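You operate a simulated robot arm through the tools that you are given. There is no shell and no other tool.

You are at the controls of a simulated two-armed robot. One attempt, no reset.

## Task
Pick up the slim carton from the top of the grey side table with one hand, pass it to the other hand and put it on the bottom shelf of the rigging bench. Set down upright: slim carton.

Only the result counts: the job must be done as asked and must still hold three seconds after the hand-in. Knocking over, shifting, dropping, spilling or breaking anything else fails it.

## Robot
Two 7-joint arms with two-finger parallel grippers on one trunk, on a base that moves. Base frame: it is fixed to the floor where the robot stands at the start and does not move with it; the origin is under the middle of the robot, x ahead of it, y to its left, z up. Lengths are in cm, angles in rad, forces in N, time in s.
The left shoulder is at the start at [6, 14.3, 99.1], the right one opposite. With the tool pointing down near the work surface each hand reaches from about 24 to 68 cm from the robot's upright axis, wherever it stands, measured 20 degrees to its own side. Places, roughly: bottom shelf of the rigging bench [-180, 350, 30]; slim carton [-100, 250, 100]. Payload 1.57 kg a hand.
The tool frame of a hand sits at the grasp point between the pads (the TCP): z along the fingers, y along the line on which they close. The tips reach 3 cm beyond it. The gripper opens to 11 cm. The fingers are 2.4 cm wide and 1.2 cm thick; the gripper's body (4.8 by 11.2 cm) begins 7.8 cm behind the TCP.
Orientation is that of the tool frame in the base frame, as a unit quaternion [w, x, y, z]. With the fingers straight down and closing along the base's y, the tool's x points along the base's -x, its y along +y and its z along -z.

## Interface
- The arms move only by the tool jog_arm. It takes "left_moves", "right_moves" or both (then of equal length, played together; a hand with none holds still); each is a list of rows, each a list of 7 numbers: the finger opening in cm, from 0 to 11, then the shift along the tool's x, y, z in cm, then the turn, a rotation vector about the tool's x, y, z in rad. In form: [[grip, x, y, z, rx, ry, rz], ...]. A call has 1 to 20 rows; each row shifts and turns the commanded pose from where the row before left it, along the tool's axes as they then stand. Rows are played at 5 a second. More than 5 cm and 0.15 rad between two rows, or a gripper value outside its range, and nothing of the call is played. A pose out of reach is approached as far as the arm can. The call stops where the force on the tool passes 40 N (or 10 N more than at its start, if that is more) or the arm is blocked; 0.2 s more then pass. Each finger travels about 4.5 cm/s and halts on what it meets, pressing with about 33 N; the grip force reading is that of the motor and also rises with nothing between the fingers. The clock runs only during rows and for 0.2 s after the last one: add rows that do not move to give the fingers time. The reply holds the time, the measured pose of the TCP, the force on the tool along the base axes, the opening and the grip force, in the units named above and with some noise, with the torque about the TCP (base axes, N m) and any sound that the robot's microphone picked up.
- Cameras (640 x 400 px; columns grow to the right, rows downward): "scene" is now at [5.97, 0.02, 162.16]; the picture's right is [0.01, -1.00, 0.00], its down [-0.57, -0.00, -0.82] and it looks along [0.82, 0.01, -0.57] (base axes); focal length 272 px, centre (320, 200). "left" rides on the left gripper at [7, -1.6, -14.1] in its tool frame; the picture's right is [0.23, 0.97, 0.00], its down [-0.86, 0.20, -0.48] and it looks along [-0.47, 0.11, 0.88] (tool axes); focal length 222 px, centre (320, 200). "right" rides on the right gripper at [7, 1.6, -14.1] in its tool frame; the picture's right is [-0.23, 0.97, 0.00], its down [-0.86, -0.20, -0.48] and it looks along [-0.47, -0.11, 0.88] (tool axes); focal length 222 px, centre (320, 200). There is no depth. A picture from a camera that has moved, and an enlarged one, comes with that camera's place and axes in the base frame and with its lens.
- grab_frame(camera): a new picture of that camera. It takes no simulated time.
- lift_body(by): slides the trunk up (or, below 0, down) by that many cm; the arms and the scene camera ride with it, the base frame stays. It gives what a move gives, with no picture.
- base_move(legs): drives the robot by 1 to 6 legs, each [ahead, left, turn to the left] in cm, cm and rad, along the robot's own axes; the way and the turn of a leg run together, so that a leg with both is an arc; at most 150 cm and 3.142 rad a leg. The arms and the cameras ride along, it lands a little off, and it stops where it bumps. It gives what a move gives.
- pan_tilt(pan, tilt): turns the head with the scene camera to pan (to the left, within 1.501 rad either way) and tilt (down, from -0.506 to 1.204), counted from straight ahead of the robot. It gives what a move gives.
- inspect(camera, box): a new picture of the part [left, top, right, bottom] of that camera's present view, enlarged. It takes no simulated time.
- finish_job(): hands the job in; it is judged then, once.

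Nothing tells you exact positions but the pictures and the camera data. Unless the task says otherwise, let go and move clear before handing in.

The tools are called after "Request:" as name(argument=value, ...) on one line, values as JSON. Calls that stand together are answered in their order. jog_arm: Moves the arms, as the interface text tells. Its arguments: {"type":"object","properties":{"left_moves":{"type":"array","items":{"type":"array","items":{"type":"number"}}},"right_moves":{"type":"array","items":{"type":"array","items":{"type":"number"}}}},"required":[]} The other tools are called the same way: lift_body (by) moves the trunk up or down; base_move (legs) drives the base; pan_tilt (pan, tilt) turns the head that bears the scene camera; grab_frame (camera) takes a picture; inspect (camera, box) takes an enlarged picture of a part of a camera's view; finish_job () hands the job in.

At the start:

```text
time: 0.0
left_tcp_pos: [48.83, 21.16, 117.4]
left_tool_rot: [0.001, 0.0, 1.0, 0.001]
left_force: [0.1, 0.6, -0.1]
left_moment: [0.0, -0.03, 0.01]
left_gripper_width: 10.99
left_finger_force: 0.1
right_tcp_pos: [48.37, -15.93, 116.74]
right_tool_rot: [0.001, 0.001, 1.0, 0.0]
right_force: [-0.5, 0.4, 0.4]
right_moment: [0.02, -0.01, 0.0]
right_gripper_width: 11.0
right_finger_force: 0.0
trunk travel left (down, up): [-59.0, 0.0]
robot x, y, heading: [-0.03, -0.21, -0.0]
head pan, tilt (commanded): [0.009, 0.602]
```

scene: 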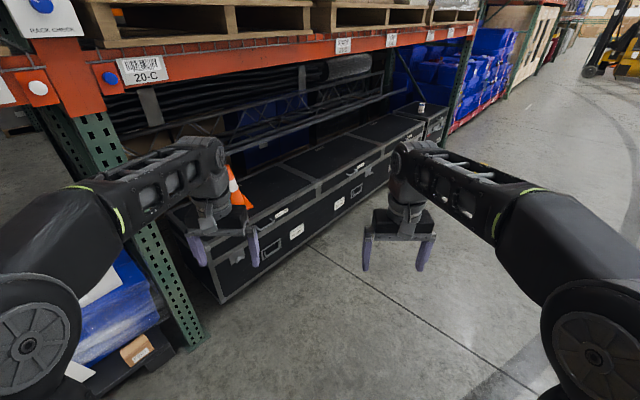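
right: 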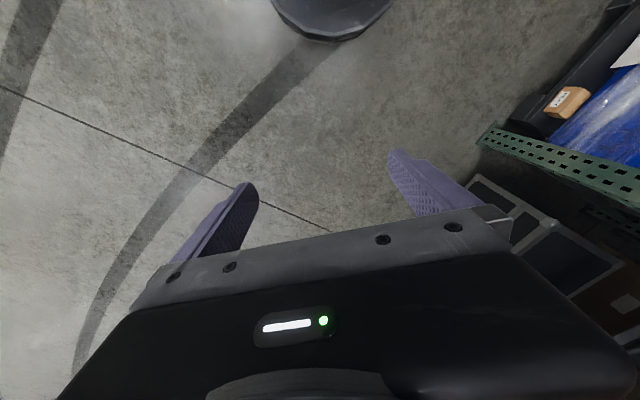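
left: 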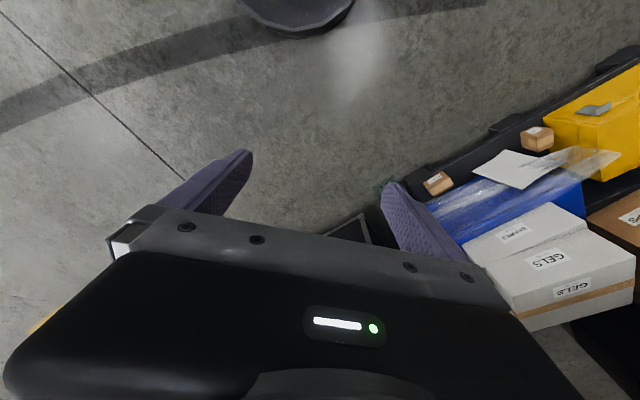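

The robot faces a pallet rack ahead and to the left; the carton and the bench should be behind-left at about [-100, 250] and [-180, 350]. I'll look around with the head first.

Request:
pan_tilt(pan=1.5, tilt=0.3)

```text
time: 1.6
left_tcp_pos: [48.87, 21.29, 117.45]
left_tool_rot: [0.002, -0.001, 1.0, 0.0]
left_force: [-1.1, -0.3, 0.1]
left_moment: [-0.02, 0.02, -0.01]
left_gripper_width: 11.0
left_finger_force: 0.0
right_tcp_pos: [48.46, -15.94, 116.82]
right_tool_rot: [0.001, 0.0, 1.0, 0.001]
right_force: [-0.8, 0.2, -0.5]
right_moment: [-0.03, 0.0, -0.05]
right_gripper_width: 11.0
right_finger_force: 0.1
trunk travel left (down, up): [-59.0, 0.0]
robot x, y, heading: [0.06, 0.02, 0.002]
head pan, tilt (commanded): [1.499, 0.3]
```

Request:
grab_frame(camera="scene")

```text
taken
camera scene: at [-2.19, 9.25, 164.93], right [1.0, -0.07, 0.0], down [-0.02, -0.3, -0.96], along [0.07, 0.95, -0.3], focal length 272 px, centre (320, 200)
```

scene: 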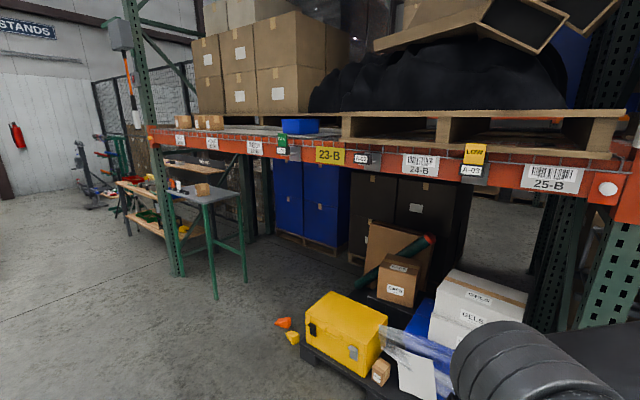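

I see the grey table with green legs at the left and the wooden bench behind it. I'll zoom in on that area.

Request:
inspect(camera="scene", box=[90, 140, 270, 300])

Request:
grab_frame(camera="left")

```text
2.50 times, centred on (180, 220) of scene
camera zoom: at [-2.19, 9.25, 164.93], right [1.0, -0.07, 0.0], down [-0.02, -0.3, -0.96], along [0.07, 0.95, -0.3], focal length 681 px, centre (670, 150)
```

zoom: 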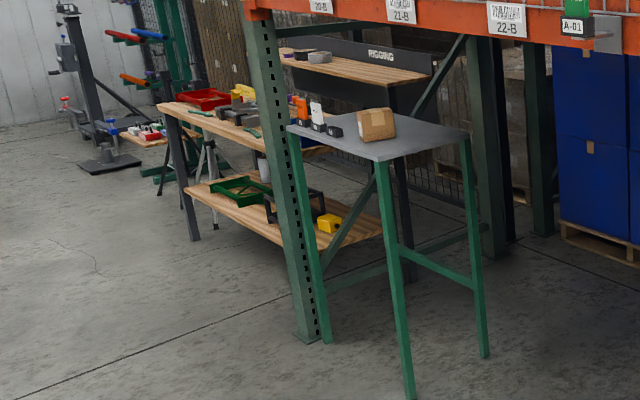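

```text
taken
camera left: at [41.8, 19.43, 131.54], right [-0.23, 0.97, 0.0], down [0.85, 0.2, 0.48], along [0.47, 0.11, -0.88], focal length 222 px, centre (320, 200)
```

left: 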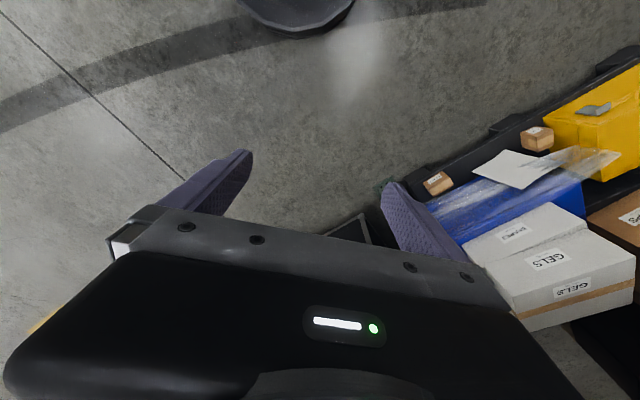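

The table, rack row and bench all appear to run parallel, rotated about 0.83 rad to my left, with the carton under a rack beam near the table's left front. I'll turn to face the row and slide left along the aisle, staying well clear.

Request:
base_move(legs=[[0, 0, 0.835], [0, 120, 0]])

Request:
pan_tilt(pan=0.7, tilt=0.4)

Request:
grab_frame(camera="scene")

```text
time: 9.8
left_tcp_pos: [-71.84, 131.39, 117.29]
left_tool_rot: [0.0, -0.406, 0.914, 0.001]
left_force: [1.0, 1.0, 0.7]
left_moment: [-0.02, -0.01, 0.02]
left_gripper_width: 11.0
left_finger_force: 0.1
right_tcp_pos: [-44.69, 106.24, 116.74]
right_tool_rot: [0.001, -0.406, 0.914, 0.001]
right_force: [0.6, -0.2, -0.1]
right_moment: [0.01, 0.03, 0.02]
right_gripper_width: 11.0
right_finger_force: 0.0
trunk travel left (down, up): [-59.0, 0.0]
robot x, y, heading: [-89.02, 81.15, 0.836]
head pan, tilt (commanded): [1.499, 0.3]
```

```text
time: 11.0
left_tcp_pos: [-71.95, 131.34, 117.28]
left_tool_rot: [0.001, -0.406, 0.914, 0.001]
left_force: [-0.4, 0.4, 1.3]
left_moment: [0.03, -0.03, -0.02]
left_gripper_width: 11.02
left_finger_force: 0.1
right_tcp_pos: [-44.65, 106.21, 116.77]
right_tool_rot: [0.0, -0.405, 0.914, 0.001]
right_force: [-0.8, 0.7, -1.3]
right_moment: [0.0, -0.01, 0.01]
right_gripper_width: 11.02
right_finger_force: 0.1
trunk travel left (down, up): [-59.0, 0.0]
robot x, y, heading: [-89.3, 80.72, 0.837]
head pan, tilt (commanded): [0.7, 0.4]
```

```text
taken
camera scene: at [-90.59, 87.98, 164.0], right [1.0, -0.03, 0.0], down [-0.01, -0.39, -0.92], along [0.03, 0.92, -0.39], focal length 272 px, centre (320, 200)
```

scene: 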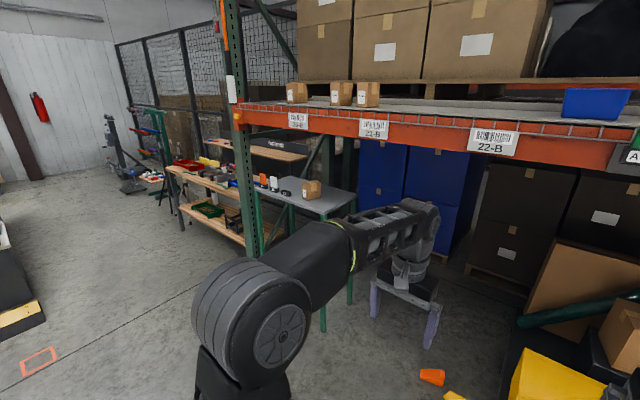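

Request:
inspect(camera="scene", box=[150, 120, 370, 260])

Request:
inspect(camera="scene", box=[240, 150, 340, 212])

```text
2.86 times, centred on (260, 190) of scene
camera zoom: at [-90.59, 87.98, 164.0], right [1.0, -0.03, 0.0], down [-0.01, -0.39, -0.92], along [0.03, 0.92, -0.39], focal length 779 px, centre (491, 229)
```

zoom: 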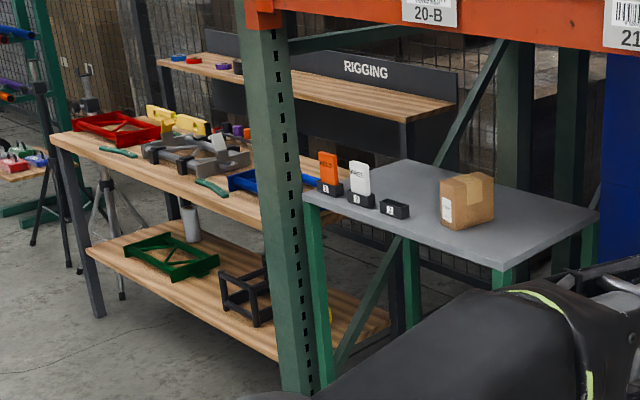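

```text
6.40 times, centred on (290, 181) of scene
camera zoom: at [-90.59, 87.98, 164.0], right [1.0, -0.03, 0.0], down [-0.01, -0.39, -0.92], along [0.03, 0.92, -0.39], focal length 1744 px, centre (512, 322)
```

zoom: 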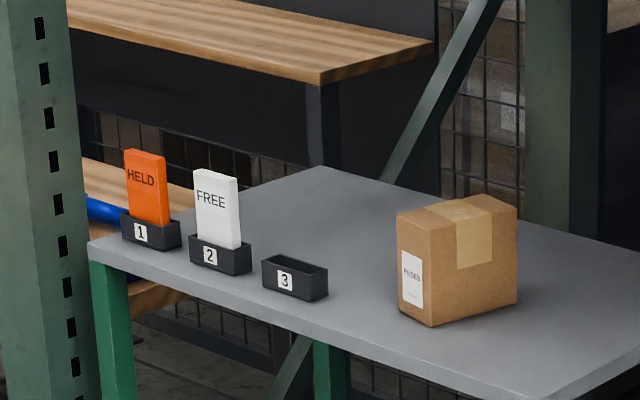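

The table holds three numbered trays (an orange "HELD" and a white "FREE" piece, one empty tray) and a brown carton. I need a closer, more frontal look to tell which is the slim carton, so I'll slide further left.

Request:
base_move(legs=[[0, 120, 0]])

Request:
pan_tilt(pan=0.0, tilt=0.5)

Request:
grab_frame(camera="scene")

```text
time: 17.1
left_tcp_pos: [-162.51, 211.64, 117.39]
left_tool_rot: [0.001, -0.413, 0.911, 0.0]
left_force: [0.1, -0.4, 0.4]
left_moment: [-0.04, 0.0, -0.03]
left_gripper_width: 11.0
left_finger_force: 0.1
right_tcp_pos: [-135.04, 186.88, 116.73]
right_tool_rot: [0.001, -0.413, 0.911, 0.0]
right_force: [-0.3, 0.9, -0.6]
right_moment: [-0.04, 0.03, -0.02]
right_gripper_width: 11.0
right_finger_force: 0.1
trunk travel left (down, up): [-59.0, 0.0]
robot x, y, heading: [-178.99, 161.11, 0.852]
head pan, tilt (commanded): [0.7, 0.4]
```

```text
time: 18.1
left_tcp_pos: [-162.44, 211.65, 117.32]
left_tool_rot: [0.001, -0.413, 0.911, 0.0]
left_force: [-0.1, -0.7, 0.5]
left_moment: [0.0, 0.0, 0.03]
left_gripper_width: 11.0
left_finger_force: 0.0
right_tcp_pos: [-134.79, 186.7, 116.84]
right_tool_rot: [0.001, -0.414, 0.91, 0.0]
right_force: [1.1, -0.3, -0.7]
right_moment: [0.02, 0.02, 0.0]
right_gripper_width: 11.01
right_finger_force: 0.1
trunk travel left (down, up): [-59.0, 0.0]
robot x, y, heading: [-178.5, 160.87, 0.852]
head pan, tilt (commanded): [0.0, 0.499]
```

```text
taken
camera scene: at [-174.65, 165.47, 163.09], right [0.75, -0.66, 0.0], down [-0.32, -0.36, -0.88], along [0.58, 0.66, -0.48], focal length 272 px, centre (320, 200)
```

scene: 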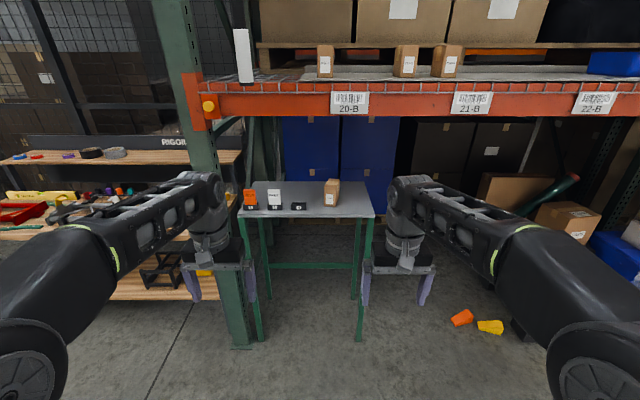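

Request:
inspect(camera="scene", box=[230, 160, 390, 260])

Request:
inspect(camera="scene", box=[235, 170, 355, 225])

Request:
inspect(camera="scene", box=[0, 130, 260, 320])

```text
4.00 times, centred on (310, 210) of scene
camera zoom: at [-174.65, 165.47, 163.09], right [0.75, -0.66, 0.0], down [-0.32, -0.36, -0.88], along [0.58, 0.66, -0.48], focal length 1090 px, centre (360, 160)
```

zoom: 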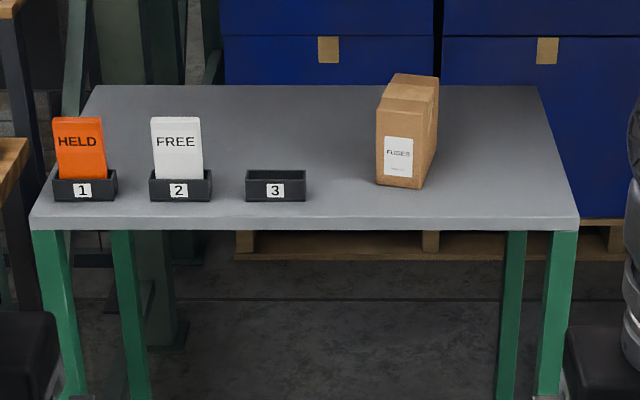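

```text
5.33 times, centred on (295, 198) of scene
camera zoom: at [-174.65, 165.47, 163.09], right [0.75, -0.66, 0.0], down [-0.32, -0.36, -0.88], along [0.58, 0.66, -0.48], focal length 1453 px, centre (453, 213)
```

zoom: 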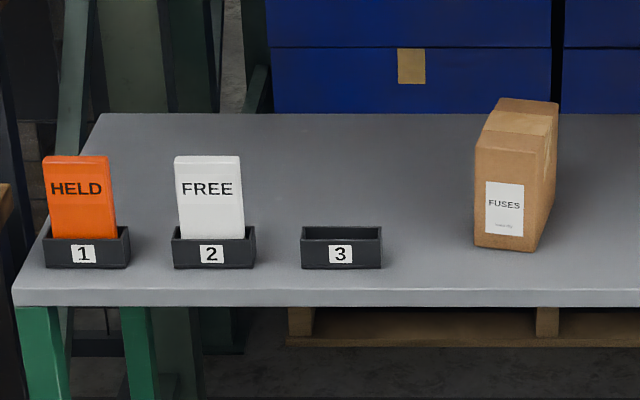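

```text
2.11 times, centred on (130, 225) of scene
camera zoom: at [-174.65, 165.47, 163.09], right [0.75, -0.66, 0.0], down [-0.32, -0.36, -0.88], along [0.58, 0.66, -0.48], focal length 574 px, centre (720, 147)
```

zoom: 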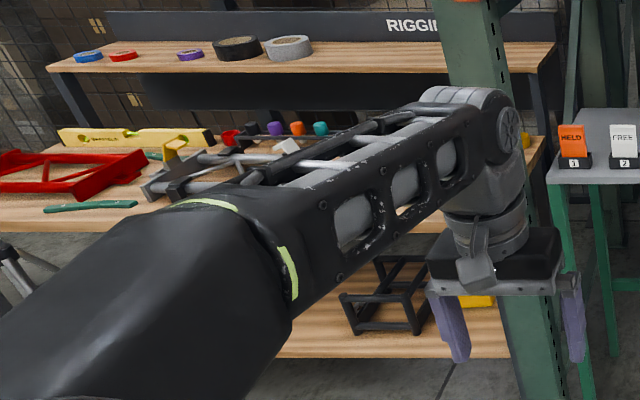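

The brown "FUSES" box is the slim carton (about 5 cm wide, 11 deep, 11 tall, turned ~0.33 rad clockwise from my heading), with its centre near [-89, 254] and the table top at about z 95. Before going near, I'll test horizontal hand poses in free space here, starting with both hands pitched forward.

Request:
jog_arm(right_moves=[[11, 0, 0, 1, 0, -0.1428, 0], [11, 0, 0, 1, 0, -0.1428, 0], [11, 0, 0, 1, 0, -0.1428, 0], [11, 0, 0, 1, 0, -0.1428, 0], [11, 0, 0, 1, 0, -0.1428, 0], [11, 0, 0, 1, 0, -0.1428, 0], [11, 0, 0, 1, 0, -0.1428, 0], [11, 0, 0, 1, 0, -0.1428, 0], [11, 0, 0, 1, 0, -0.1428, 0], [11, 0, 0, 1, 0, -0.1428, 0], [11, 0, 0, 1, 0, -0.1428, 0], [11, 0, 0, 0, 0, 0, 0]])

Request:
grab_frame(camera="scene")

Request:
grab_frame(camera="right")

```text
time: 20.7
left_tcp_pos: [-162.44, 211.65, 117.45]
left_tool_rot: [0.0, -0.413, 0.911, 0.0]
left_force: [-0.2, -0.1, -0.2]
left_moment: [-0.02, 0.0, -0.05]
left_gripper_width: 11.02
left_finger_force: 0.0
right_tcp_pos: [-131.55, 192.86, 109.94]
right_tool_rot: [0.592, -0.321, 0.692, 0.262]
right_force: [-0.3, 0.1, 0.0]
right_moment: [0.02, 0.0, 0.04]
right_gripper_width: 10.99
right_finger_force: 0.1
right hand out of reach, approached as far as the arm can: row 8, 9, 10, 11
trunk travel left (down, up): [-59.0, 0.0]
robot x, y, heading: [-178.6, 160.98, 0.852]
head pan, tilt (commanded): [0.0, 0.499]
```

```text
taken
camera scene: at [-174.66, 165.5, 163.09], right [0.75, -0.66, 0.0], down [-0.32, -0.36, -0.88], along [0.58, 0.66, -0.48], focal length 272 px, centre (320, 200)
```

scene: 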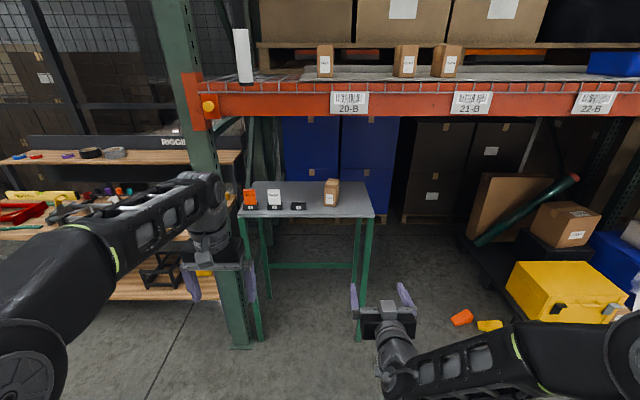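

```text
taken
camera right: at [-142.64, 182.47, 105.36], right [-0.71, 0.67, 0.21], down [-0.08, -0.37, 0.93], along [0.7, 0.64, 0.32], focal length 222 px, centre (320, 200)
```

right: 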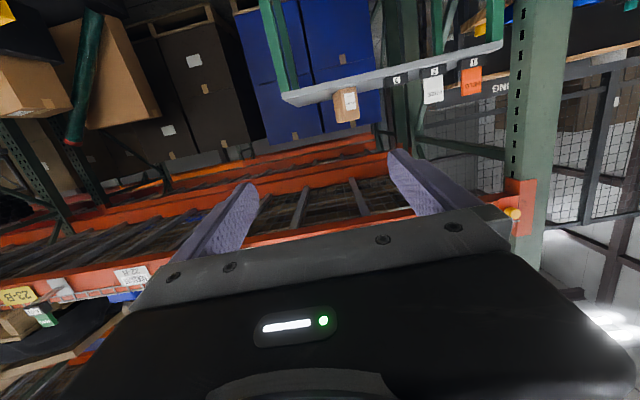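

The right hand came out almost horizontal (80°) at 55 cm ahead; the limit looks like a folded wrist. I'll try a little further forward to see if it completes.

Request:
jog_arm(right_moves=[[11, 0, 0, 2, 0, 0, 0], [11, 0, 0, 2, 0, 0, 0], [11, 0, 0, 2, 0, 0, 0], [11, 0, 0, 2, 0, 0, 0], [11, 0, 0, 0, 0, 0, 0]])

```text
time: 21.9
left_tcp_pos: [-162.52, 211.63, 117.33]
left_tool_rot: [0.0, -0.413, 0.911, 0.002]
left_force: [0.0, 1.7, -0.6]
left_moment: [0.0, 0.02, 0.01]
left_gripper_width: 11.0
left_finger_force: 0.0
right_tcp_pos: [-126.66, 199.02, 109.64]
right_tool_rot: [0.59, -0.32, 0.695, 0.257]
right_force: [-1.0, 0.2, -0.6]
right_moment: [0.05, 0.01, -0.01]
right_gripper_width: 10.97
right_finger_force: 0.0
right hand out of reach, approached as far as the arm can: row 2, 4
trunk travel left (down, up): [-59.0, 0.0]
robot x, y, heading: [-178.61, 160.94, 0.852]
head pan, tilt (commanded): [0.0, 0.499]
```

Still stuck near 80°. I'll try lowering the hand to see whether the pitch limit depends on height.

Request:
jog_arm(right_moves=[[11, 2, 0, 0, 0, 0, 0], [11, 2, 0, 0, 0, 0, 0], [11, 2, 0, 0, 0, 0, 0], [11, 2, 0, 0, 0, 0, 0], [11, 2, 0, 0, 0, 0, 0], [11, 2, 0, 0, 0, 0, 0], [11, 2, 0, 0, 0, 0, 0], [11, 0, 0, 0, 0, 0, 0]])

Request:
grab_frame(camera="scene")

```text
time: 23.7
left_tcp_pos: [-162.52, 211.51, 117.33]
left_tool_rot: [0.0, -0.413, 0.911, 0.0]
left_force: [0.7, -0.5, 0.4]
left_moment: [-0.02, 0.03, 0.0]
left_gripper_width: 11.0
left_finger_force: 0.0
right_tcp_pos: [-129.93, 199.03, 99.9]
right_tool_rot: [0.593, -0.318, 0.693, 0.258]
right_force: [-0.3, 0.0, 1.6]
right_moment: [0.01, 0.0, -0.01]
right_gripper_width: 10.99
right_finger_force: 0.0
right hand out of reach, approached as far as the arm can: row 1, 2, 3, 4, 6
trunk travel left (down, up): [-59.0, 0.0]
robot x, y, heading: [-178.69, 161.05, 0.854]
head pan, tilt (commanded): [0.0, 0.499]
```

```text
taken
camera scene: at [-174.69, 165.47, 163.09], right [0.75, -0.66, 0.0], down [-0.32, -0.36, -0.88], along [0.58, 0.66, -0.48], focal length 272 px, centre (320, 200)
```

scene: 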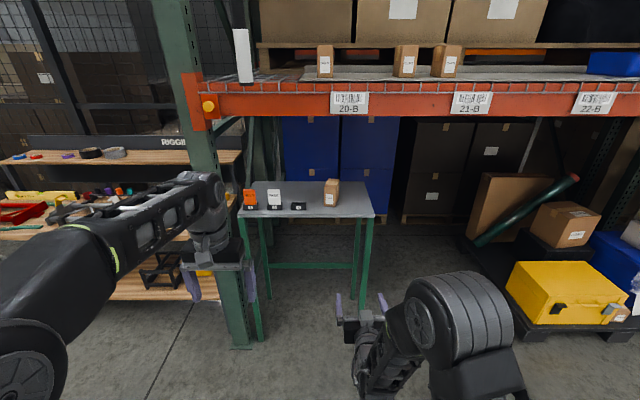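

The wrist seems unable to bend upward past the forearm; with the elbow below the wrist the hand should get fully horizontal. I'll lower the trunk so the table height is above the shoulders, then raise the hands relative to it.

Request:
lift_body(by=-40)

Request:
jog_arm(right_moves=[[11, -3, 0, 0, 0, 0, 0], [11, -3, 0, 0, 0, 0, 0], [11, -3, 0, 0, 0, 0, 0], [11, -3, 0, 0, 0, 0, 0], [11, -3, 0, 0, 0, 0, 0], [11, -3, 0, 0, 0, 0, 0], [11, -3, 0, 0, 0, 0, 0], [11, -3, 0, 0, 0, 0, 0], [11, -3, 0, 0, 0, 0, 0], [11, -3, 0, 0, 0, 0, 0], [11, -3, 0, 0, 0, 0, 0], [11, -3, 0, 0, 0, 0, 0], [11, -3, 0, 0, 0, 0, 0], [11, 0, 0, 0, 0, 0, 0]])

Request:
grab_frame(camera="scene")

```text
time: 27.6
left_tcp_pos: [-162.56, 211.49, 77.39]
left_tool_rot: [0.001, -0.413, 0.911, 0.0]
left_force: [0.6, -0.1, -0.3]
left_moment: [0.04, -0.02, 0.02]
left_gripper_width: 11.0
left_finger_force: 0.0
right_tcp_pos: [-130.0, 199.08, 59.84]
right_tool_rot: [0.592, -0.319, 0.693, 0.258]
right_force: [-0.7, 0.9, 0.3]
right_moment: [-0.02, 0.01, 0.01]
right_gripper_width: 11.0
right_finger_force: 0.0
trunk travel left (down, up): [-19.0, 40.0]
robot x, y, heading: [-179.05, 160.6, 0.85]
head pan, tilt (commanded): [0.0, 0.499]
```

```text
time: 30.6
left_tcp_pos: [-162.47, 211.52, 77.39]
left_tool_rot: [0.0, -0.413, 0.911, 0.001]
left_force: [-0.1, 0.7, 1.3]
left_moment: [0.0, -0.02, -0.01]
left_gripper_width: 10.99
left_finger_force: 0.0
right_tcp_pos: [-126.36, 204.43, 98.44]
right_tool_rot: [0.592, -0.319, 0.694, 0.258]
right_force: [-0.1, 0.0, -0.1]
right_moment: [-0.01, -0.02, 0.0]
right_gripper_width: 11.03
right_finger_force: 0.0
trunk travel left (down, up): [-19.0, 40.0]
robot x, y, heading: [-179.02, 161.05, 0.852]
head pan, tilt (commanded): [0.0, 0.499]
```

```text
taken
camera scene: at [-174.66, 165.46, 123.09], right [0.75, -0.66, 0.0], down [-0.32, -0.36, -0.88], along [0.58, 0.66, -0.48], focal length 272 px, centre (320, 200)
```

scene: 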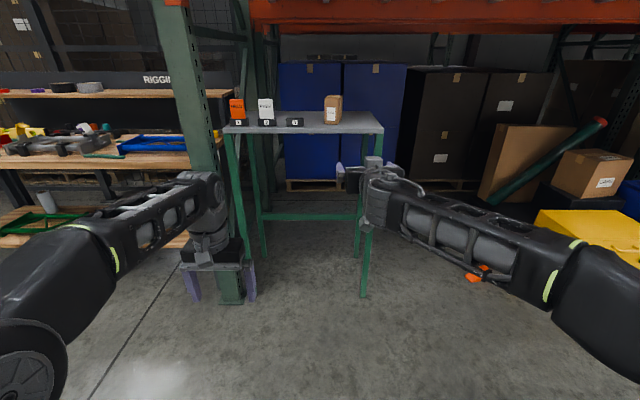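

The lowered trunk lets the hand reach z≈98 nearly level (9° below horizontal). Now I'll test the handover pose in free space: yaw the right hand to point left in front of the trunk.

Request:
jog_arm(right_moves=[[11, 0.3, 0.64, -1.96, -0.1411, 0, -0.0221], [11, 0.28, 0.91, -1.85, -0.1411, 0, -0.0221], [11, 0.26, 1.17, -1.7, -0.1411, 0, -0.0221], [11, 0.23, 1.4, -1.52, -0.1411, 0, -0.0221], [11, 0.2, 1.6, -1.3, -0.1411, 0, -0.0221], [11, 0.16, 1.77, -1.06, -0.1411, 0, -0.0221], [11, 0.12, 1.9, -0.8, -0.1411, 0, -0.0221], [11, 0.08, 2.0, -0.52, -0.1411, 0, -0.0221], [11, 0.03, 2.05, -0.23, -0.1411, 0, -0.0221], [11, 0, 2.06, 0.06, -0.1411, 0, -0.0221], [11, -0.05, 2.03, 0.36, -0.1411, 0, -0.0221], [11, 0, 0, 0, 0, 0, 0]])

Request:
grab_frame(camera="scene")

```text
time: 33.2
left_tcp_pos: [-162.45, 211.65, 77.22]
left_tool_rot: [0.001, -0.413, 0.911, 0.0]
left_force: [0.1, -0.6, -0.3]
left_moment: [0.0, -0.01, 0.0]
left_gripper_width: 11.0
left_finger_force: 0.1
right_tcp_pos: [-145.08, 195.31, 98.56]
right_tool_rot: [-0.264, 0.699, -0.329, -0.578]
right_force: [-0.4, -0.6, 0.1]
right_moment: [0.03, -0.01, -0.02]
right_gripper_width: 11.0
right_finger_force: 0.1
right hand out of reach, approached as far as the arm can: row 3, 4
trunk travel left (down, up): [-19.0, 40.0]
robot x, y, heading: [-178.71, 160.89, 0.849]
head pan, tilt (commanded): [0.0, 0.499]
```

```text
taken
camera scene: at [-174.64, 165.47, 123.09], right [0.75, -0.66, 0.0], down [-0.32, -0.36, -0.88], along [0.58, 0.66, -0.48], focal length 272 px, centre (320, 200)
```

scene: 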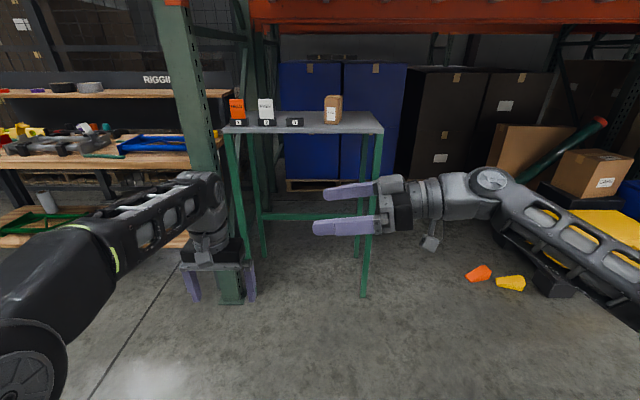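

The right-hand handover pose works (pointing left, 11° below level, TCP centred at 48 cm ahead). Now the mirrored test for the left hand: raise, pitch to 20° below level, staying well away from the right hand.

Request:
jog_arm(left_moves=[[11, 0, 0, -3, 0, 0, 0], [11, 0, 0, -3, 0, 0, 0], [11, 0, 0, -3, 0, 0, 0], [11, 0, 0, -3, 0, 0, 0], [11, 0, 0, -3, 0, 0, 0], [11, 0, 0, -3, 0, 0, 0], [11, 0, 0, -3, 0, 0, 0], [11, 0, 0, -3, 0, 0, 0], [11, 0, 0, 0.5, 0, -0.1356, 0], [11, 0, 0, 0.5, 0, -0.1356, 0], [11, 0, 0, 0.5, 0, -0.1356, 0], [11, 0, 0, 0.5, 0, -0.1356, 0], [11, 0, 0, 1, 0, -0.1356, 0], [11, 0, 0, 1, 0, -0.1356, 0], [11, 0, 0, 1, 0, -0.1356, 0], [11, 0, 0, 1, 0, -0.1356, 0], [11, 0, 0, 1, 0, -0.1356, 0], [11, 0, 0, 0, 0, 0, 0]])

Request:
grab_frame(camera="scene")

```text
time: 37.0
left_tcp_pos: [-159.54, 215.16, 72.31]
left_tool_rot: [0.522, -0.338, 0.747, 0.236]
left_force: [0.6, -0.5, -1.3]
left_moment: [0.02, 0.02, -0.01]
left_gripper_width: 10.99
left_finger_force: 0.0
left hand out of reach, approached as far as the arm can: row 1, 2, 3, 4, 5, 6, 7, 8, 17
right_tcp_pos: [-145.12, 195.34, 98.68]
right_tool_rot: [-0.264, 0.699, -0.33, -0.576]
right_force: [-0.5, -0.2, 1.0]
right_moment: [-0.03, -0.03, 0.03]
right_gripper_width: 10.99
right_finger_force: 0.0
trunk travel left (down, up): [-19.0, 40.0]
robot x, y, heading: [-178.4, 160.95, 0.854]
head pan, tilt (commanded): [0.0, 0.499]
```

```text
taken
camera scene: at [-174.64, 165.47, 123.09], right [0.75, -0.66, 0.0], down [-0.32, -0.36, -0.88], along [0.58, 0.66, -0.48], focal length 272 px, centre (320, 200)
```

scene: 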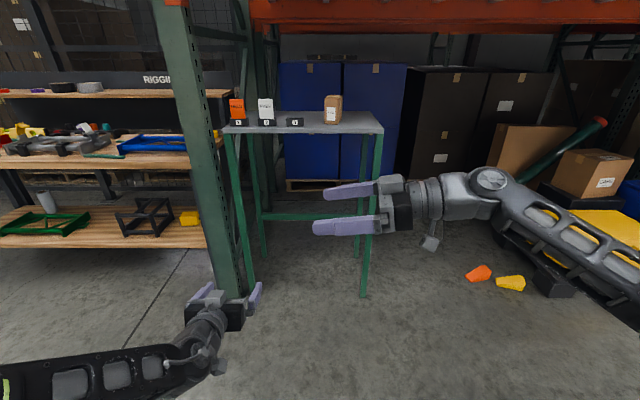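

Left hand is pitched to 20° below level but still low (z 72). I'll raise it straight up and then yaw it to point right.

Request:
jog_arm(left_moves=[[11, -2.82, 0, -1.03, 0, 0, 0], [11, -2.82, 0, -1.03, 0, 0, 0], [11, -2.82, 0, -1.03, 0, 0, 0], [11, -2.82, 0, -1.03, 0, 0, 0], [11, -2.82, 0, -1.03, 0, 0, 0], [11, -2.82, 0, -1.03, 0, 0, 0], [11, -2.82, 0, -1.03, 0, 0, 0], [11, -2.82, 0, -1.03, 0, 0, 0], [11, -2.82, 0, -1.03, 0, 0, 0], [11, 0, 0, 0, 0, 0, 0]])

Request:
grab_frame(camera="scene")

```text
time: 39.2
left_tcp_pos: [-159.48, 214.96, 99.35]
left_tool_rot: [0.522, -0.338, 0.747, 0.236]
left_force: [0.4, -0.6, 0.6]
left_moment: [0.03, -0.02, 0.02]
left_gripper_width: 10.97
left_finger_force: 0.0
right_tcp_pos: [-145.1, 195.29, 98.6]
right_tool_rot: [-0.264, 0.7, -0.329, -0.577]
right_force: [-0.8, -0.2, -0.1]
right_moment: [0.02, -0.02, 0.02]
right_gripper_width: 10.98
right_finger_force: 0.0
trunk travel left (down, up): [-19.0, 40.0]
robot x, y, heading: [-179.01, 160.92, 0.846]
head pan, tilt (commanded): [0.0, 0.499]
```

```text
taken
camera scene: at [-174.65, 165.45, 123.09], right [0.75, -0.66, 0.0], down [-0.32, -0.36, -0.88], along [0.58, 0.66, -0.48], focal length 272 px, centre (320, 200)
```

scene: 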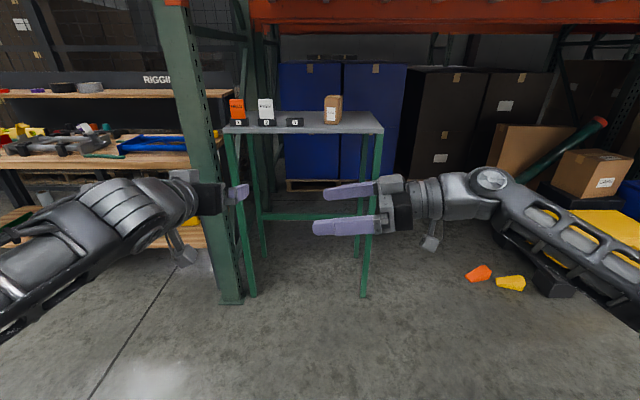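

Request:
jog_arm(left_moves=[[11, 0, 0, 0, 0.1342, 0, 0.0488], [11, 0, 0, 0, 0.1342, 0, 0.0488], [11, 0, 0, 0, 0.1342, 0, 0.0488], [11, 0, 0, 0, 0.1342, 0, 0.0488], [11, 0, 0, 0, 0.1342, 0, 0.0488], [11, 0, 0, 0, 0.1342, 0, 0.0488], [11, 0, 0, 0, 0.1342, 0, 0.0488], [11, 0, 0, 0, 0.1342, 0, 0.0488], [11, 0, 0, 0, 0.1342, 0, 0.0488], [11, 0, 0, 0, 0.1342, 0, 0.0488], [11, 0, 0, 0, 0.1342, 0, 0.0488], [11, 0, 0, 0, 0, 0, 0]])

Request:
grab_frame(camera="scene")

```text
time: 41.8
left_tcp_pos: [-159.46, 214.97, 99.31]
left_tool_rot: [0.56, 0.176, 0.8, -0.122]
left_force: [-0.2, 1.0, 0.1]
left_moment: [-0.03, 0.01, 0.01]
left_gripper_width: 11.0
left_finger_force: 0.0
left hand out of reach, approached as far as the arm can: row 10, 11
right_tcp_pos: [-145.14, 195.19, 98.6]
right_tool_rot: [-0.264, 0.7, -0.329, -0.577]
right_force: [-0.6, -0.3, 0.3]
right_moment: [0.01, 0.0, -0.01]
right_gripper_width: 11.02
right_finger_force: 0.0
trunk travel left (down, up): [-19.0, 40.0]
robot x, y, heading: [-178.82, 160.7, 0.851]
head pan, tilt (commanded): [0.0, 0.499]
```

```text
taken
camera scene: at [-174.65, 165.46, 123.09], right [0.75, -0.66, 0.0], down [-0.32, -0.36, -0.88], along [0.58, 0.66, -0.48], focal length 272 px, centre (320, 200)
```

scene: 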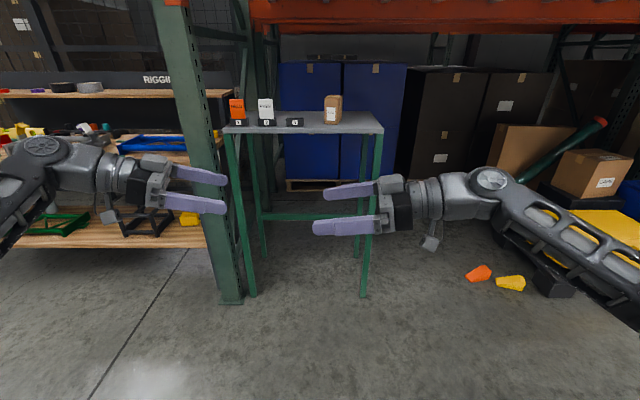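

Both hands can point nearly at each other. I'll check the left hand can get to the handover spot near the centre with full yaw, while the right hand backs off a little to avoid contact.

Request:
jog_arm(left_moves=[[11, -1.15, -1.25, 1.69, 0.0341, 0, 0.0124], [11, -1.15, -1.25, 1.69, 0.0341, 0, 0.0124], [11, -1.15, -1.25, 1.69, 0.0341, 0, 0.0124], [11, -1.15, -1.25, 1.69, 0.0341, 0, 0.0124], [11, -1.15, -1.25, 1.69, 0.0341, 0, 0.0124], [11, -1.15, -1.25, 1.69, 0.0341, 0, 0.0124], [11, -1.15, -1.25, 1.69, 0.0341, 0, 0.0124], [11, -1.15, -1.25, 1.69, 0.0341, 0, 0.0124], [11, 0, 0, 0, 0, 0, 0]], right_moves=[[11, 0, 0, -1.5, 0, 0, 0], [11, 0, 0, -1.5, 0, 0, 0], [11, 0, 0, -1.5, 0, 0, 0], [11, 0, 0, -1.5, 0, 0, 0], [11, 0, 0, -1.5, 0, 0, 0], [11, 0, 0, -1.5, 0, 0, 0], [11, 0, 0, -1.5, 0, 0, 0], [11, 0, 0, -1.5, 0, 0, 0], [11, 0, 0, 0, 0, 0, 0]])

Request:
grab_frame(camera="scene")

```text
time: 43.8
left_tcp_pos: [-151.46, 198.22, 103.34]
left_tool_rot: [0.537, 0.29, 0.766, -0.203]
left_force: [0.7, -0.3, -0.5]
left_moment: [-0.01, 0.0, 0.0]
left_gripper_width: 11.0
left_finger_force: 0.1
right_tcp_pos: [-137.63, 186.3, 101.0]
right_tool_rot: [-0.264, 0.699, -0.329, -0.577]
right_force: [1.3, -0.6, 0.0]
right_moment: [0.02, -0.03, 0.04]
right_gripper_width: 11.0
right_finger_force: 0.1
trunk travel left (down, up): [-19.0, 40.0]
robot x, y, heading: [-178.82, 160.73, 0.853]
head pan, tilt (commanded): [0.0, 0.499]
```

```text
taken
camera scene: at [-174.65, 165.44, 123.09], right [0.75, -0.66, 0.0], down [-0.32, -0.36, -0.88], along [0.58, 0.66, -0.48], focal length 272 px, centre (320, 200)
```

scene: 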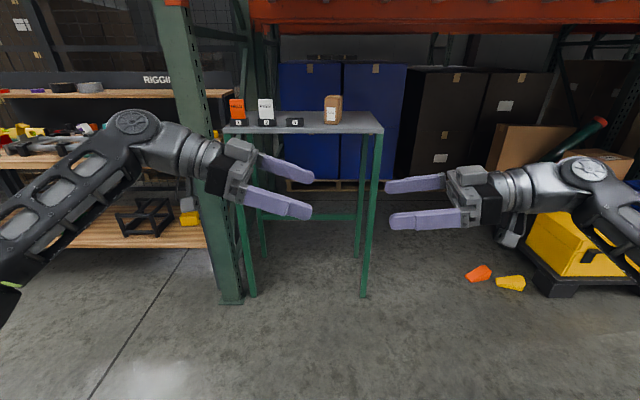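

Both handover poses are reachable. Now I'll stow the left hand forward-left and swing the right hand to point forward and slightly right, matching the carton's angle.

Request:
jog_arm(left_moves=[[11, 0.62, -0.27, -1.71, -0.1342, 0, -0.0488], [11, 0.63, -0.01, -1.73, -0.1342, 0, -0.0488], [11, 0.63, 0.25, -1.72, -0.1342, 0, -0.0488], [11, 0.61, 0.51, -1.66, -0.1342, 0, -0.0488], [11, 0.57, 0.76, -1.58, -0.1342, 0, -0.0488], [11, 0.53, 0.99, -1.46, -0.1342, 0, -0.0488], [11, 0.48, 1.2, -1.32, -0.1342, 0, -0.0488], [11, 0.41, 1.39, -1.14, -0.1342, 0, -0.0488], [11, 0.34, 1.55, -0.94, -0.1342, 0, -0.0488], [11, 0.26, 1.67, -0.72, -0.1342, 0, -0.0488], [11, 0.18, 1.76, -0.5, -0.1342, 0, -0.0488], [11, 0, 0, 0, 0, 0, 0], [11, 0, 0, 0, 0, 0, 0]], right_moves=[[11, 0, -0.587, 0.126, 0.1441, 0, 0.0279], [11, 0, -0.56, 0.21, 0.1441, 0, 0.0279], [11, 0, -0.526, 0.29, 0.1441, 0, 0.0279], [11, 0, -0.477, 0.363, 0.1441, 0, 0.0279], [11, 0, -0.418, 0.43, 0.1441, 0, 0.0279], [11, 0, -0.353, 0.485, 0.1441, 0, 0.0279], [11, 0, -0.277, 0.532, 0.1441, 0, 0.0279], [11, 0, -0.194, 0.567, 0.1441, 0, 0.0279], [11, 0, -0.11, 0.59, 0.1441, 0, 0.0279], [11, 0, -0.02, 0.6, 0.1441, 0, 0.0279], [11, 0, 0.07, 0.6, 0.1441, 0, 0.0279], [11, 0, 0.15, 0.58, 0.1441, 0, 0.0279], [11, 0, 0, 0, 0, 0, 0]])

Request:
grab_frame(camera="scene")

Request:
grab_frame(camera="right")

```text
time: 46.5
left_tcp_pos: [-168.4, 209.23, 103.43]
left_tool_rot: [0.523, -0.337, 0.746, 0.237]
left_force: [0.4, -0.1, 0.0]
left_moment: [-0.01, 0.0, -0.01]
left_gripper_width: 11.0
left_finger_force: 0.1
right_tcp_pos: [-136.16, 193.97, 99.74]
right_tool_rot: [0.549, -0.221, 0.765, 0.254]
right_force: [0.4, -0.5, -0.1]
right_moment: [0.04, 0.02, 0.05]
right_gripper_width: 11.01
right_finger_force: 0.2
trunk travel left (down, up): [-19.0, 40.0]
robot x, y, heading: [-179.17, 160.8, 0.853]
head pan, tilt (commanded): [0.0, 0.499]
stopped in row 13 (right hand): the arm was blocked; the commanded pose is now the measured one
```

```text
taken
camera scene: at [-174.64, 165.44, 123.09], right [0.75, -0.66, 0.0], down [-0.32, -0.36, -0.88], along [0.58, 0.66, -0.48], focal length 272 px, centre (320, 200)
```

scene: 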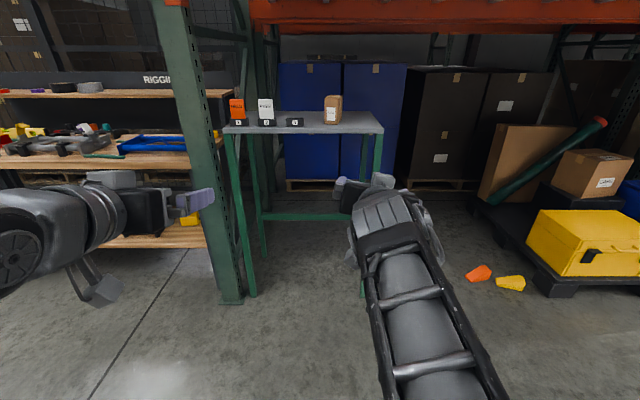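

```text
taken
camera right: at [-149.53, 185.84, 97.12], right [-0.53, 0.77, 0.36], down [0.03, -0.41, 0.91], along [0.85, 0.5, 0.19], focal length 222 px, centre (320, 200)
```

right: 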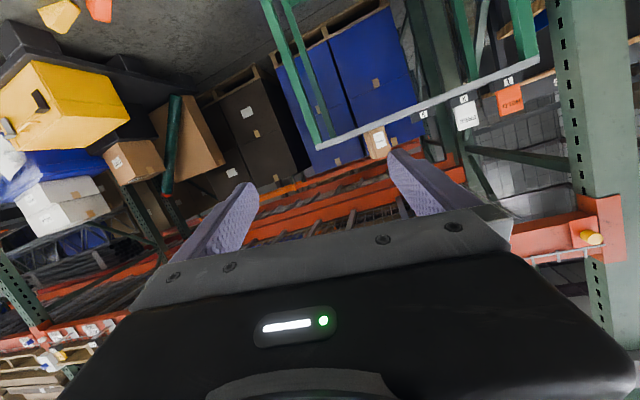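

The right arm got blocked in a folded configuration (elbow to the middle) because I turned it forward too close in. I'll extend it forward to unfold it.

Request:
jog_arm(right_moves=[[11, -0.48, 0.35, 1.91, 0, 0, 0], [11, -0.48, 0.35, 1.91, 0, 0, 0], [11, -0.48, 0.35, 1.91, 0, 0, 0], [11, -0.48, 0.35, 1.91, 0, 0, 0], [11, -0.48, 0.35, 1.91, 0, 0, 0], [11, 0, 0, 0, 0, 0, 0]])

Request:
grab_frame(camera="scene")

```text
time: 47.9
left_tcp_pos: [-168.41, 209.24, 103.39]
left_tool_rot: [0.523, -0.337, 0.747, 0.236]
left_force: [0.9, -0.6, 0.0]
left_moment: [0.0, 0.03, 0.01]
left_gripper_width: 10.99
left_finger_force: 0.1
right_tcp_pos: [-129.54, 201.52, 99.55]
right_tool_rot: [0.55, -0.22, 0.766, 0.251]
right_force: [0.6, -0.2, 0.5]
right_moment: [0.02, -0.02, 0.0]
right_gripper_width: 11.03
right_finger_force: 0.2
trunk travel left (down, up): [-19.0, 40.0]
robot x, y, heading: [-178.96, 161.34, 0.85]
head pan, tilt (commanded): [0.0, 0.499]
```

```text
taken
camera scene: at [-174.65, 165.47, 123.09], right [0.75, -0.66, 0.0], down [-0.32, -0.36, -0.88], along [0.58, 0.66, -0.48], focal length 272 px, centre (320, 200)
```

scene: 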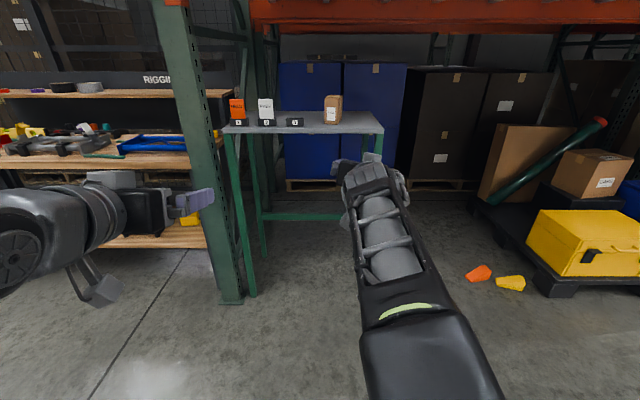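

The arm is now nearly straight with the elbow in the middle, which is acceptable. I'll take enlarged views of the carton and the bench for accurate measurement from this lower viewpoint.

Request:
inspect(camera="scene", box=[280, 80, 400, 155])

Request:
inspect(camera="right", box=[280, 60, 440, 160])

Request:
inspect(camera="scene", box=[150, 0, 470, 200])

```text
5.33 times, centred on (340, 118) of scene
camera zoom: at [-174.65, 165.47, 123.09], right [0.75, -0.66, 0.0], down [-0.32, -0.36, -0.88], along [0.58, 0.66, -0.48], focal length 1453 px, centre (213, 640)
```

zoom: 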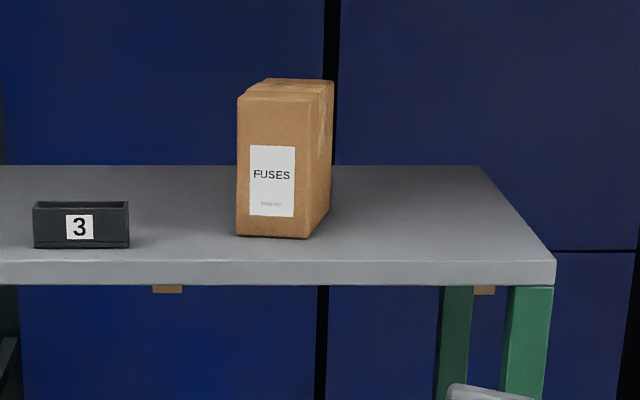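

```text
4.00 times, centred on (360, 110) of right
camera zoom: at [-142.91, 193.41, 96.98], right [-0.53, 0.77, 0.36], down [0.03, -0.4, 0.91], along [0.85, 0.49, 0.19], focal length 888 px, centre (160, 560)
```

zoom: 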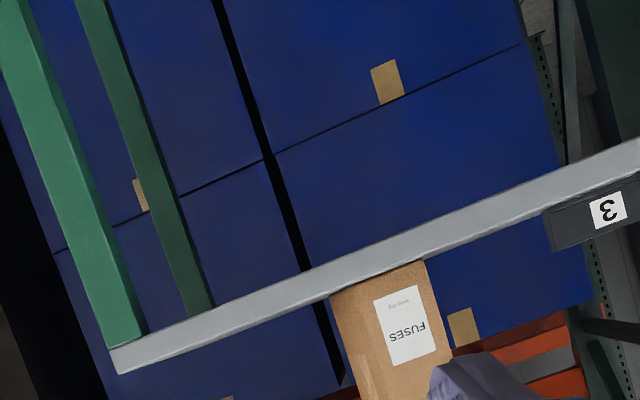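

```text
2.00 times, centred on (310, 100) of scene
camera zoom: at [-174.65, 165.47, 123.09], right [0.75, -0.66, 0.0], down [-0.32, -0.36, -0.88], along [0.58, 0.66, -0.48], focal length 545 px, centre (340, 400)
```

zoom: 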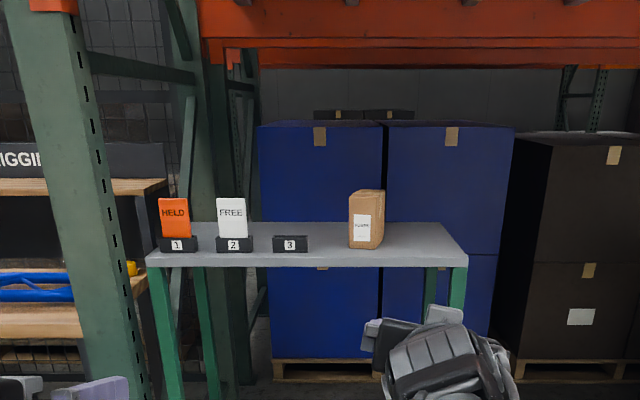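

The carton measures roughly 5.6 wide × 12 deep × 10.3 cm tall, table top z≈96, depth axis heading ≈0.61; the rack beam above is at z≈142. I'll align the right hand to that heading (12° nose-down, no roll) and tuck the left hand in closer.

Request:
jog_arm(right_moves=[[11, 0, 0, 0, 0.032, -0.0228, -0.0421], [11, 0, 0, 0, 0.032, -0.0228, -0.0421], [11, 0, 0, 0, 0.032, -0.0228, -0.0421], [11, 0, 0, 0, 0, 0, 0]])

Request:
grab_frame(camera="scene")

```text
time: 48.9
left_tcp_pos: [-168.44, 209.11, 103.38]
left_tool_rot: [0.522, -0.337, 0.747, 0.236]
left_force: [-0.2, -0.4, 0.1]
left_moment: [0.0, -0.02, 0.0]
left_gripper_width: 10.99
left_finger_force: 0.0
right_tcp_pos: [-129.48, 201.49, 99.58]
right_tool_rot: [0.6, -0.234, 0.741, 0.188]
right_force: [0.0, 0.9, 0.7]
right_moment: [-0.01, -0.04, 0.0]
right_gripper_width: 10.98
right_finger_force: 0.0
trunk travel left (down, up): [-19.0, 40.0]
robot x, y, heading: [-178.55, 160.77, 0.854]
head pan, tilt (commanded): [0.0, 0.499]
```

```text
taken
camera scene: at [-174.66, 165.47, 123.09], right [0.75, -0.66, 0.0], down [-0.32, -0.36, -0.88], along [0.58, 0.66, -0.48], focal length 272 px, centre (320, 200)
```

scene: 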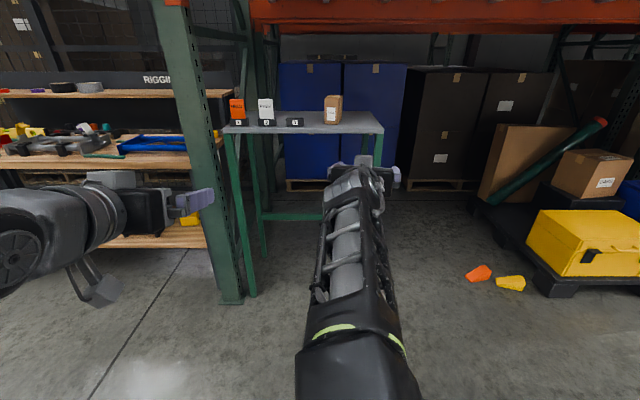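

The right elbow has drifted inward, which would hamper the handover. I'll swing the right hand back to the left-pointing pose (where the elbow was outside) and re-approach along the path that worked earlier.

Request:
jog_arm(right_moves=[[11, 0.23, 0.015, -1.08, -0.136, 0, -0.0289], [11, 0.23, 0.17, -1.07, -0.136, 0, -0.0289], [11, 0.22, 0.316, -1.03, -0.136, 0, -0.0289], [11, 0.21, 0.457, -0.98, -0.136, 0, -0.0289], [11, 0.19, 0.59, -0.905, -0.136, 0, -0.0289], [11, 0.17, 0.714, -0.816, -0.136, 0, -0.0289], [11, 0.15, 0.823, -0.712, -0.136, 0, -0.0289], [11, 0.13, 0.916, -0.594, -0.136, 0, -0.0289], [11, 0.1, 0.99, -0.463, -0.136, 0, -0.0289], [11, 0.07, 1.047, -0.324, -0.136, 0, -0.0289], [11, 0.04, 1.083, -0.18, -0.136, 0, -0.0289], [11, 0, 1.098, -0.03, -0.136, 0, -0.0289], [11, 0, 0, 0, 0, 0, 0]])

Request:
grab_frame(camera="scene")

```text
time: 51.7
left_tcp_pos: [-168.5, 209.2, 103.4]
left_tool_rot: [0.523, -0.337, 0.746, 0.237]
left_force: [0.2, 1.3, -0.1]
left_moment: [-0.02, -0.01, -0.01]
left_gripper_width: 11.01
left_finger_force: 0.0
right_tcp_pos: [-140.2, 194.27, 99.93]
right_tool_rot: [-0.282, 0.696, -0.344, -0.564]
right_force: [-0.2, 0.1, -0.5]
right_moment: [0.0, 0.02, -0.01]
right_gripper_width: 11.0
right_finger_force: 0.1
right hand out of reach, approached as far as the arm can: row 5
trunk travel left (down, up): [-19.0, 40.0]
robot x, y, heading: [-178.77, 160.84, 0.851]
head pan, tilt (commanded): [0.0, 0.499]
```

```text
taken
camera scene: at [-174.65, 165.47, 123.09], right [0.75, -0.66, 0.0], down [-0.32, -0.36, -0.88], along [0.58, 0.66, -0.48], focal length 272 px, centre (320, 200)
```

scene: 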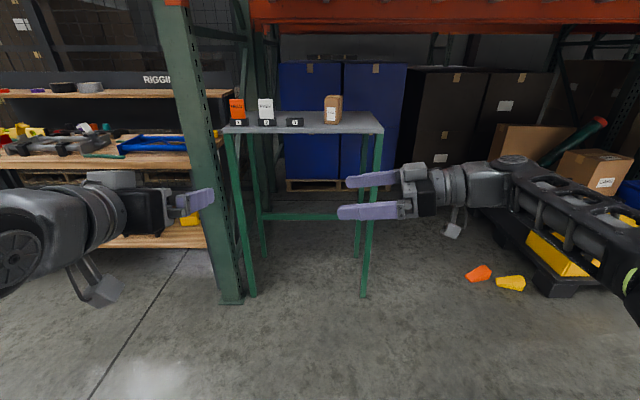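

The left-pointing pose recovered with the elbow outside. Now I'll extend the right hand outwards first and then yaw it forward, keeping the elbow out.

Request:
jog_arm(right_moves=[[11, 0.118, -2.164, -0.555, 0, 0, 0], [11, 0.118, -2.164, -0.555, 0, 0, 0], [11, 0.118, -2.164, -0.555, 0, 0, 0], [11, 0.118, -2.164, -0.555, 0, 0, 0], [11, 0.118, -2.164, -0.555, 0, 0, 0], [11, -0.03, -0.481, 0.133, 0.1307, 0, 0.0278], [11, -0.04, -0.459, 0.194, 0.1307, 0, 0.0278], [11, -0.05, -0.429, 0.252, 0.1307, 0, 0.0278], [11, -0.06, -0.39, 0.306, 0.1307, 0, 0.0278], [11, -0.075, -0.345, 0.354, 0.1307, 0, 0.0278], [11, -0.084, -0.294, 0.396, 0.1307, 0, 0.0278], [11, -0.09, -0.237, 0.43, 0.1307, 0, 0.0278], [11, -0.097, -0.177, 0.458, 0.1307, 0, 0.0278], [11, -0.1, -0.113, 0.476, 0.1307, 0, 0.0278], [11, -0.1, -0.047, 0.487, 0.1307, 0, 0.0278], [11, -0.1, 0.02, 0.489, 0.1307, 0, 0.0278], [11, -0.1, 0.086, 0.482, 0.1307, 0, 0.0278], [11, 0, 0, 0, 0, 0, 0]])

Request:
grab_frame(camera="scene")

```text
time: 55.5
left_tcp_pos: [-168.33, 209.23, 103.45]
left_tool_rot: [0.523, -0.337, 0.746, 0.236]
left_force: [0.3, -0.1, 0.4]
left_moment: [0.03, 0.01, -0.01]
left_gripper_width: 11.03
left_finger_force: 0.1
right_tcp_pos: [-127.09, 202.67, 98.51]
right_tool_rot: [0.562, -0.32, 0.725, 0.235]
right_force: [-0.1, 0.5, -0.5]
right_moment: [0.03, -0.02, -0.02]
right_gripper_width: 11.0
right_finger_force: 0.0
right hand out of reach, approached as far as the arm can: row 13, 14, 15
trunk travel left (down, up): [-19.0, 40.0]
robot x, y, heading: [-178.78, 160.9, 0.85]
head pan, tilt (commanded): [0.0, 0.499]
```

```text
taken
camera scene: at [-174.66, 165.48, 123.09], right [0.75, -0.66, 0.0], down [-0.32, -0.36, -0.88], along [0.58, 0.66, -0.48], focal length 272 px, centre (320, 200)
```

scene: 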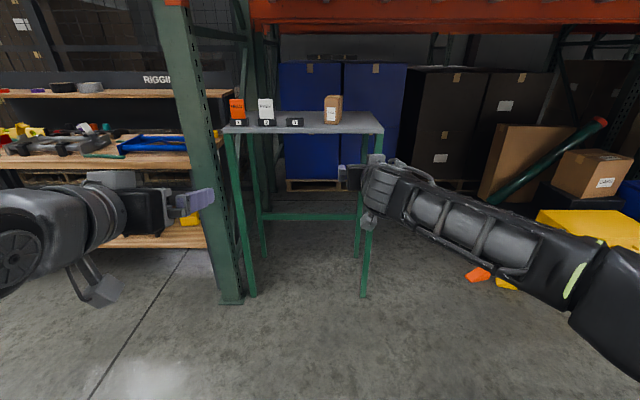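

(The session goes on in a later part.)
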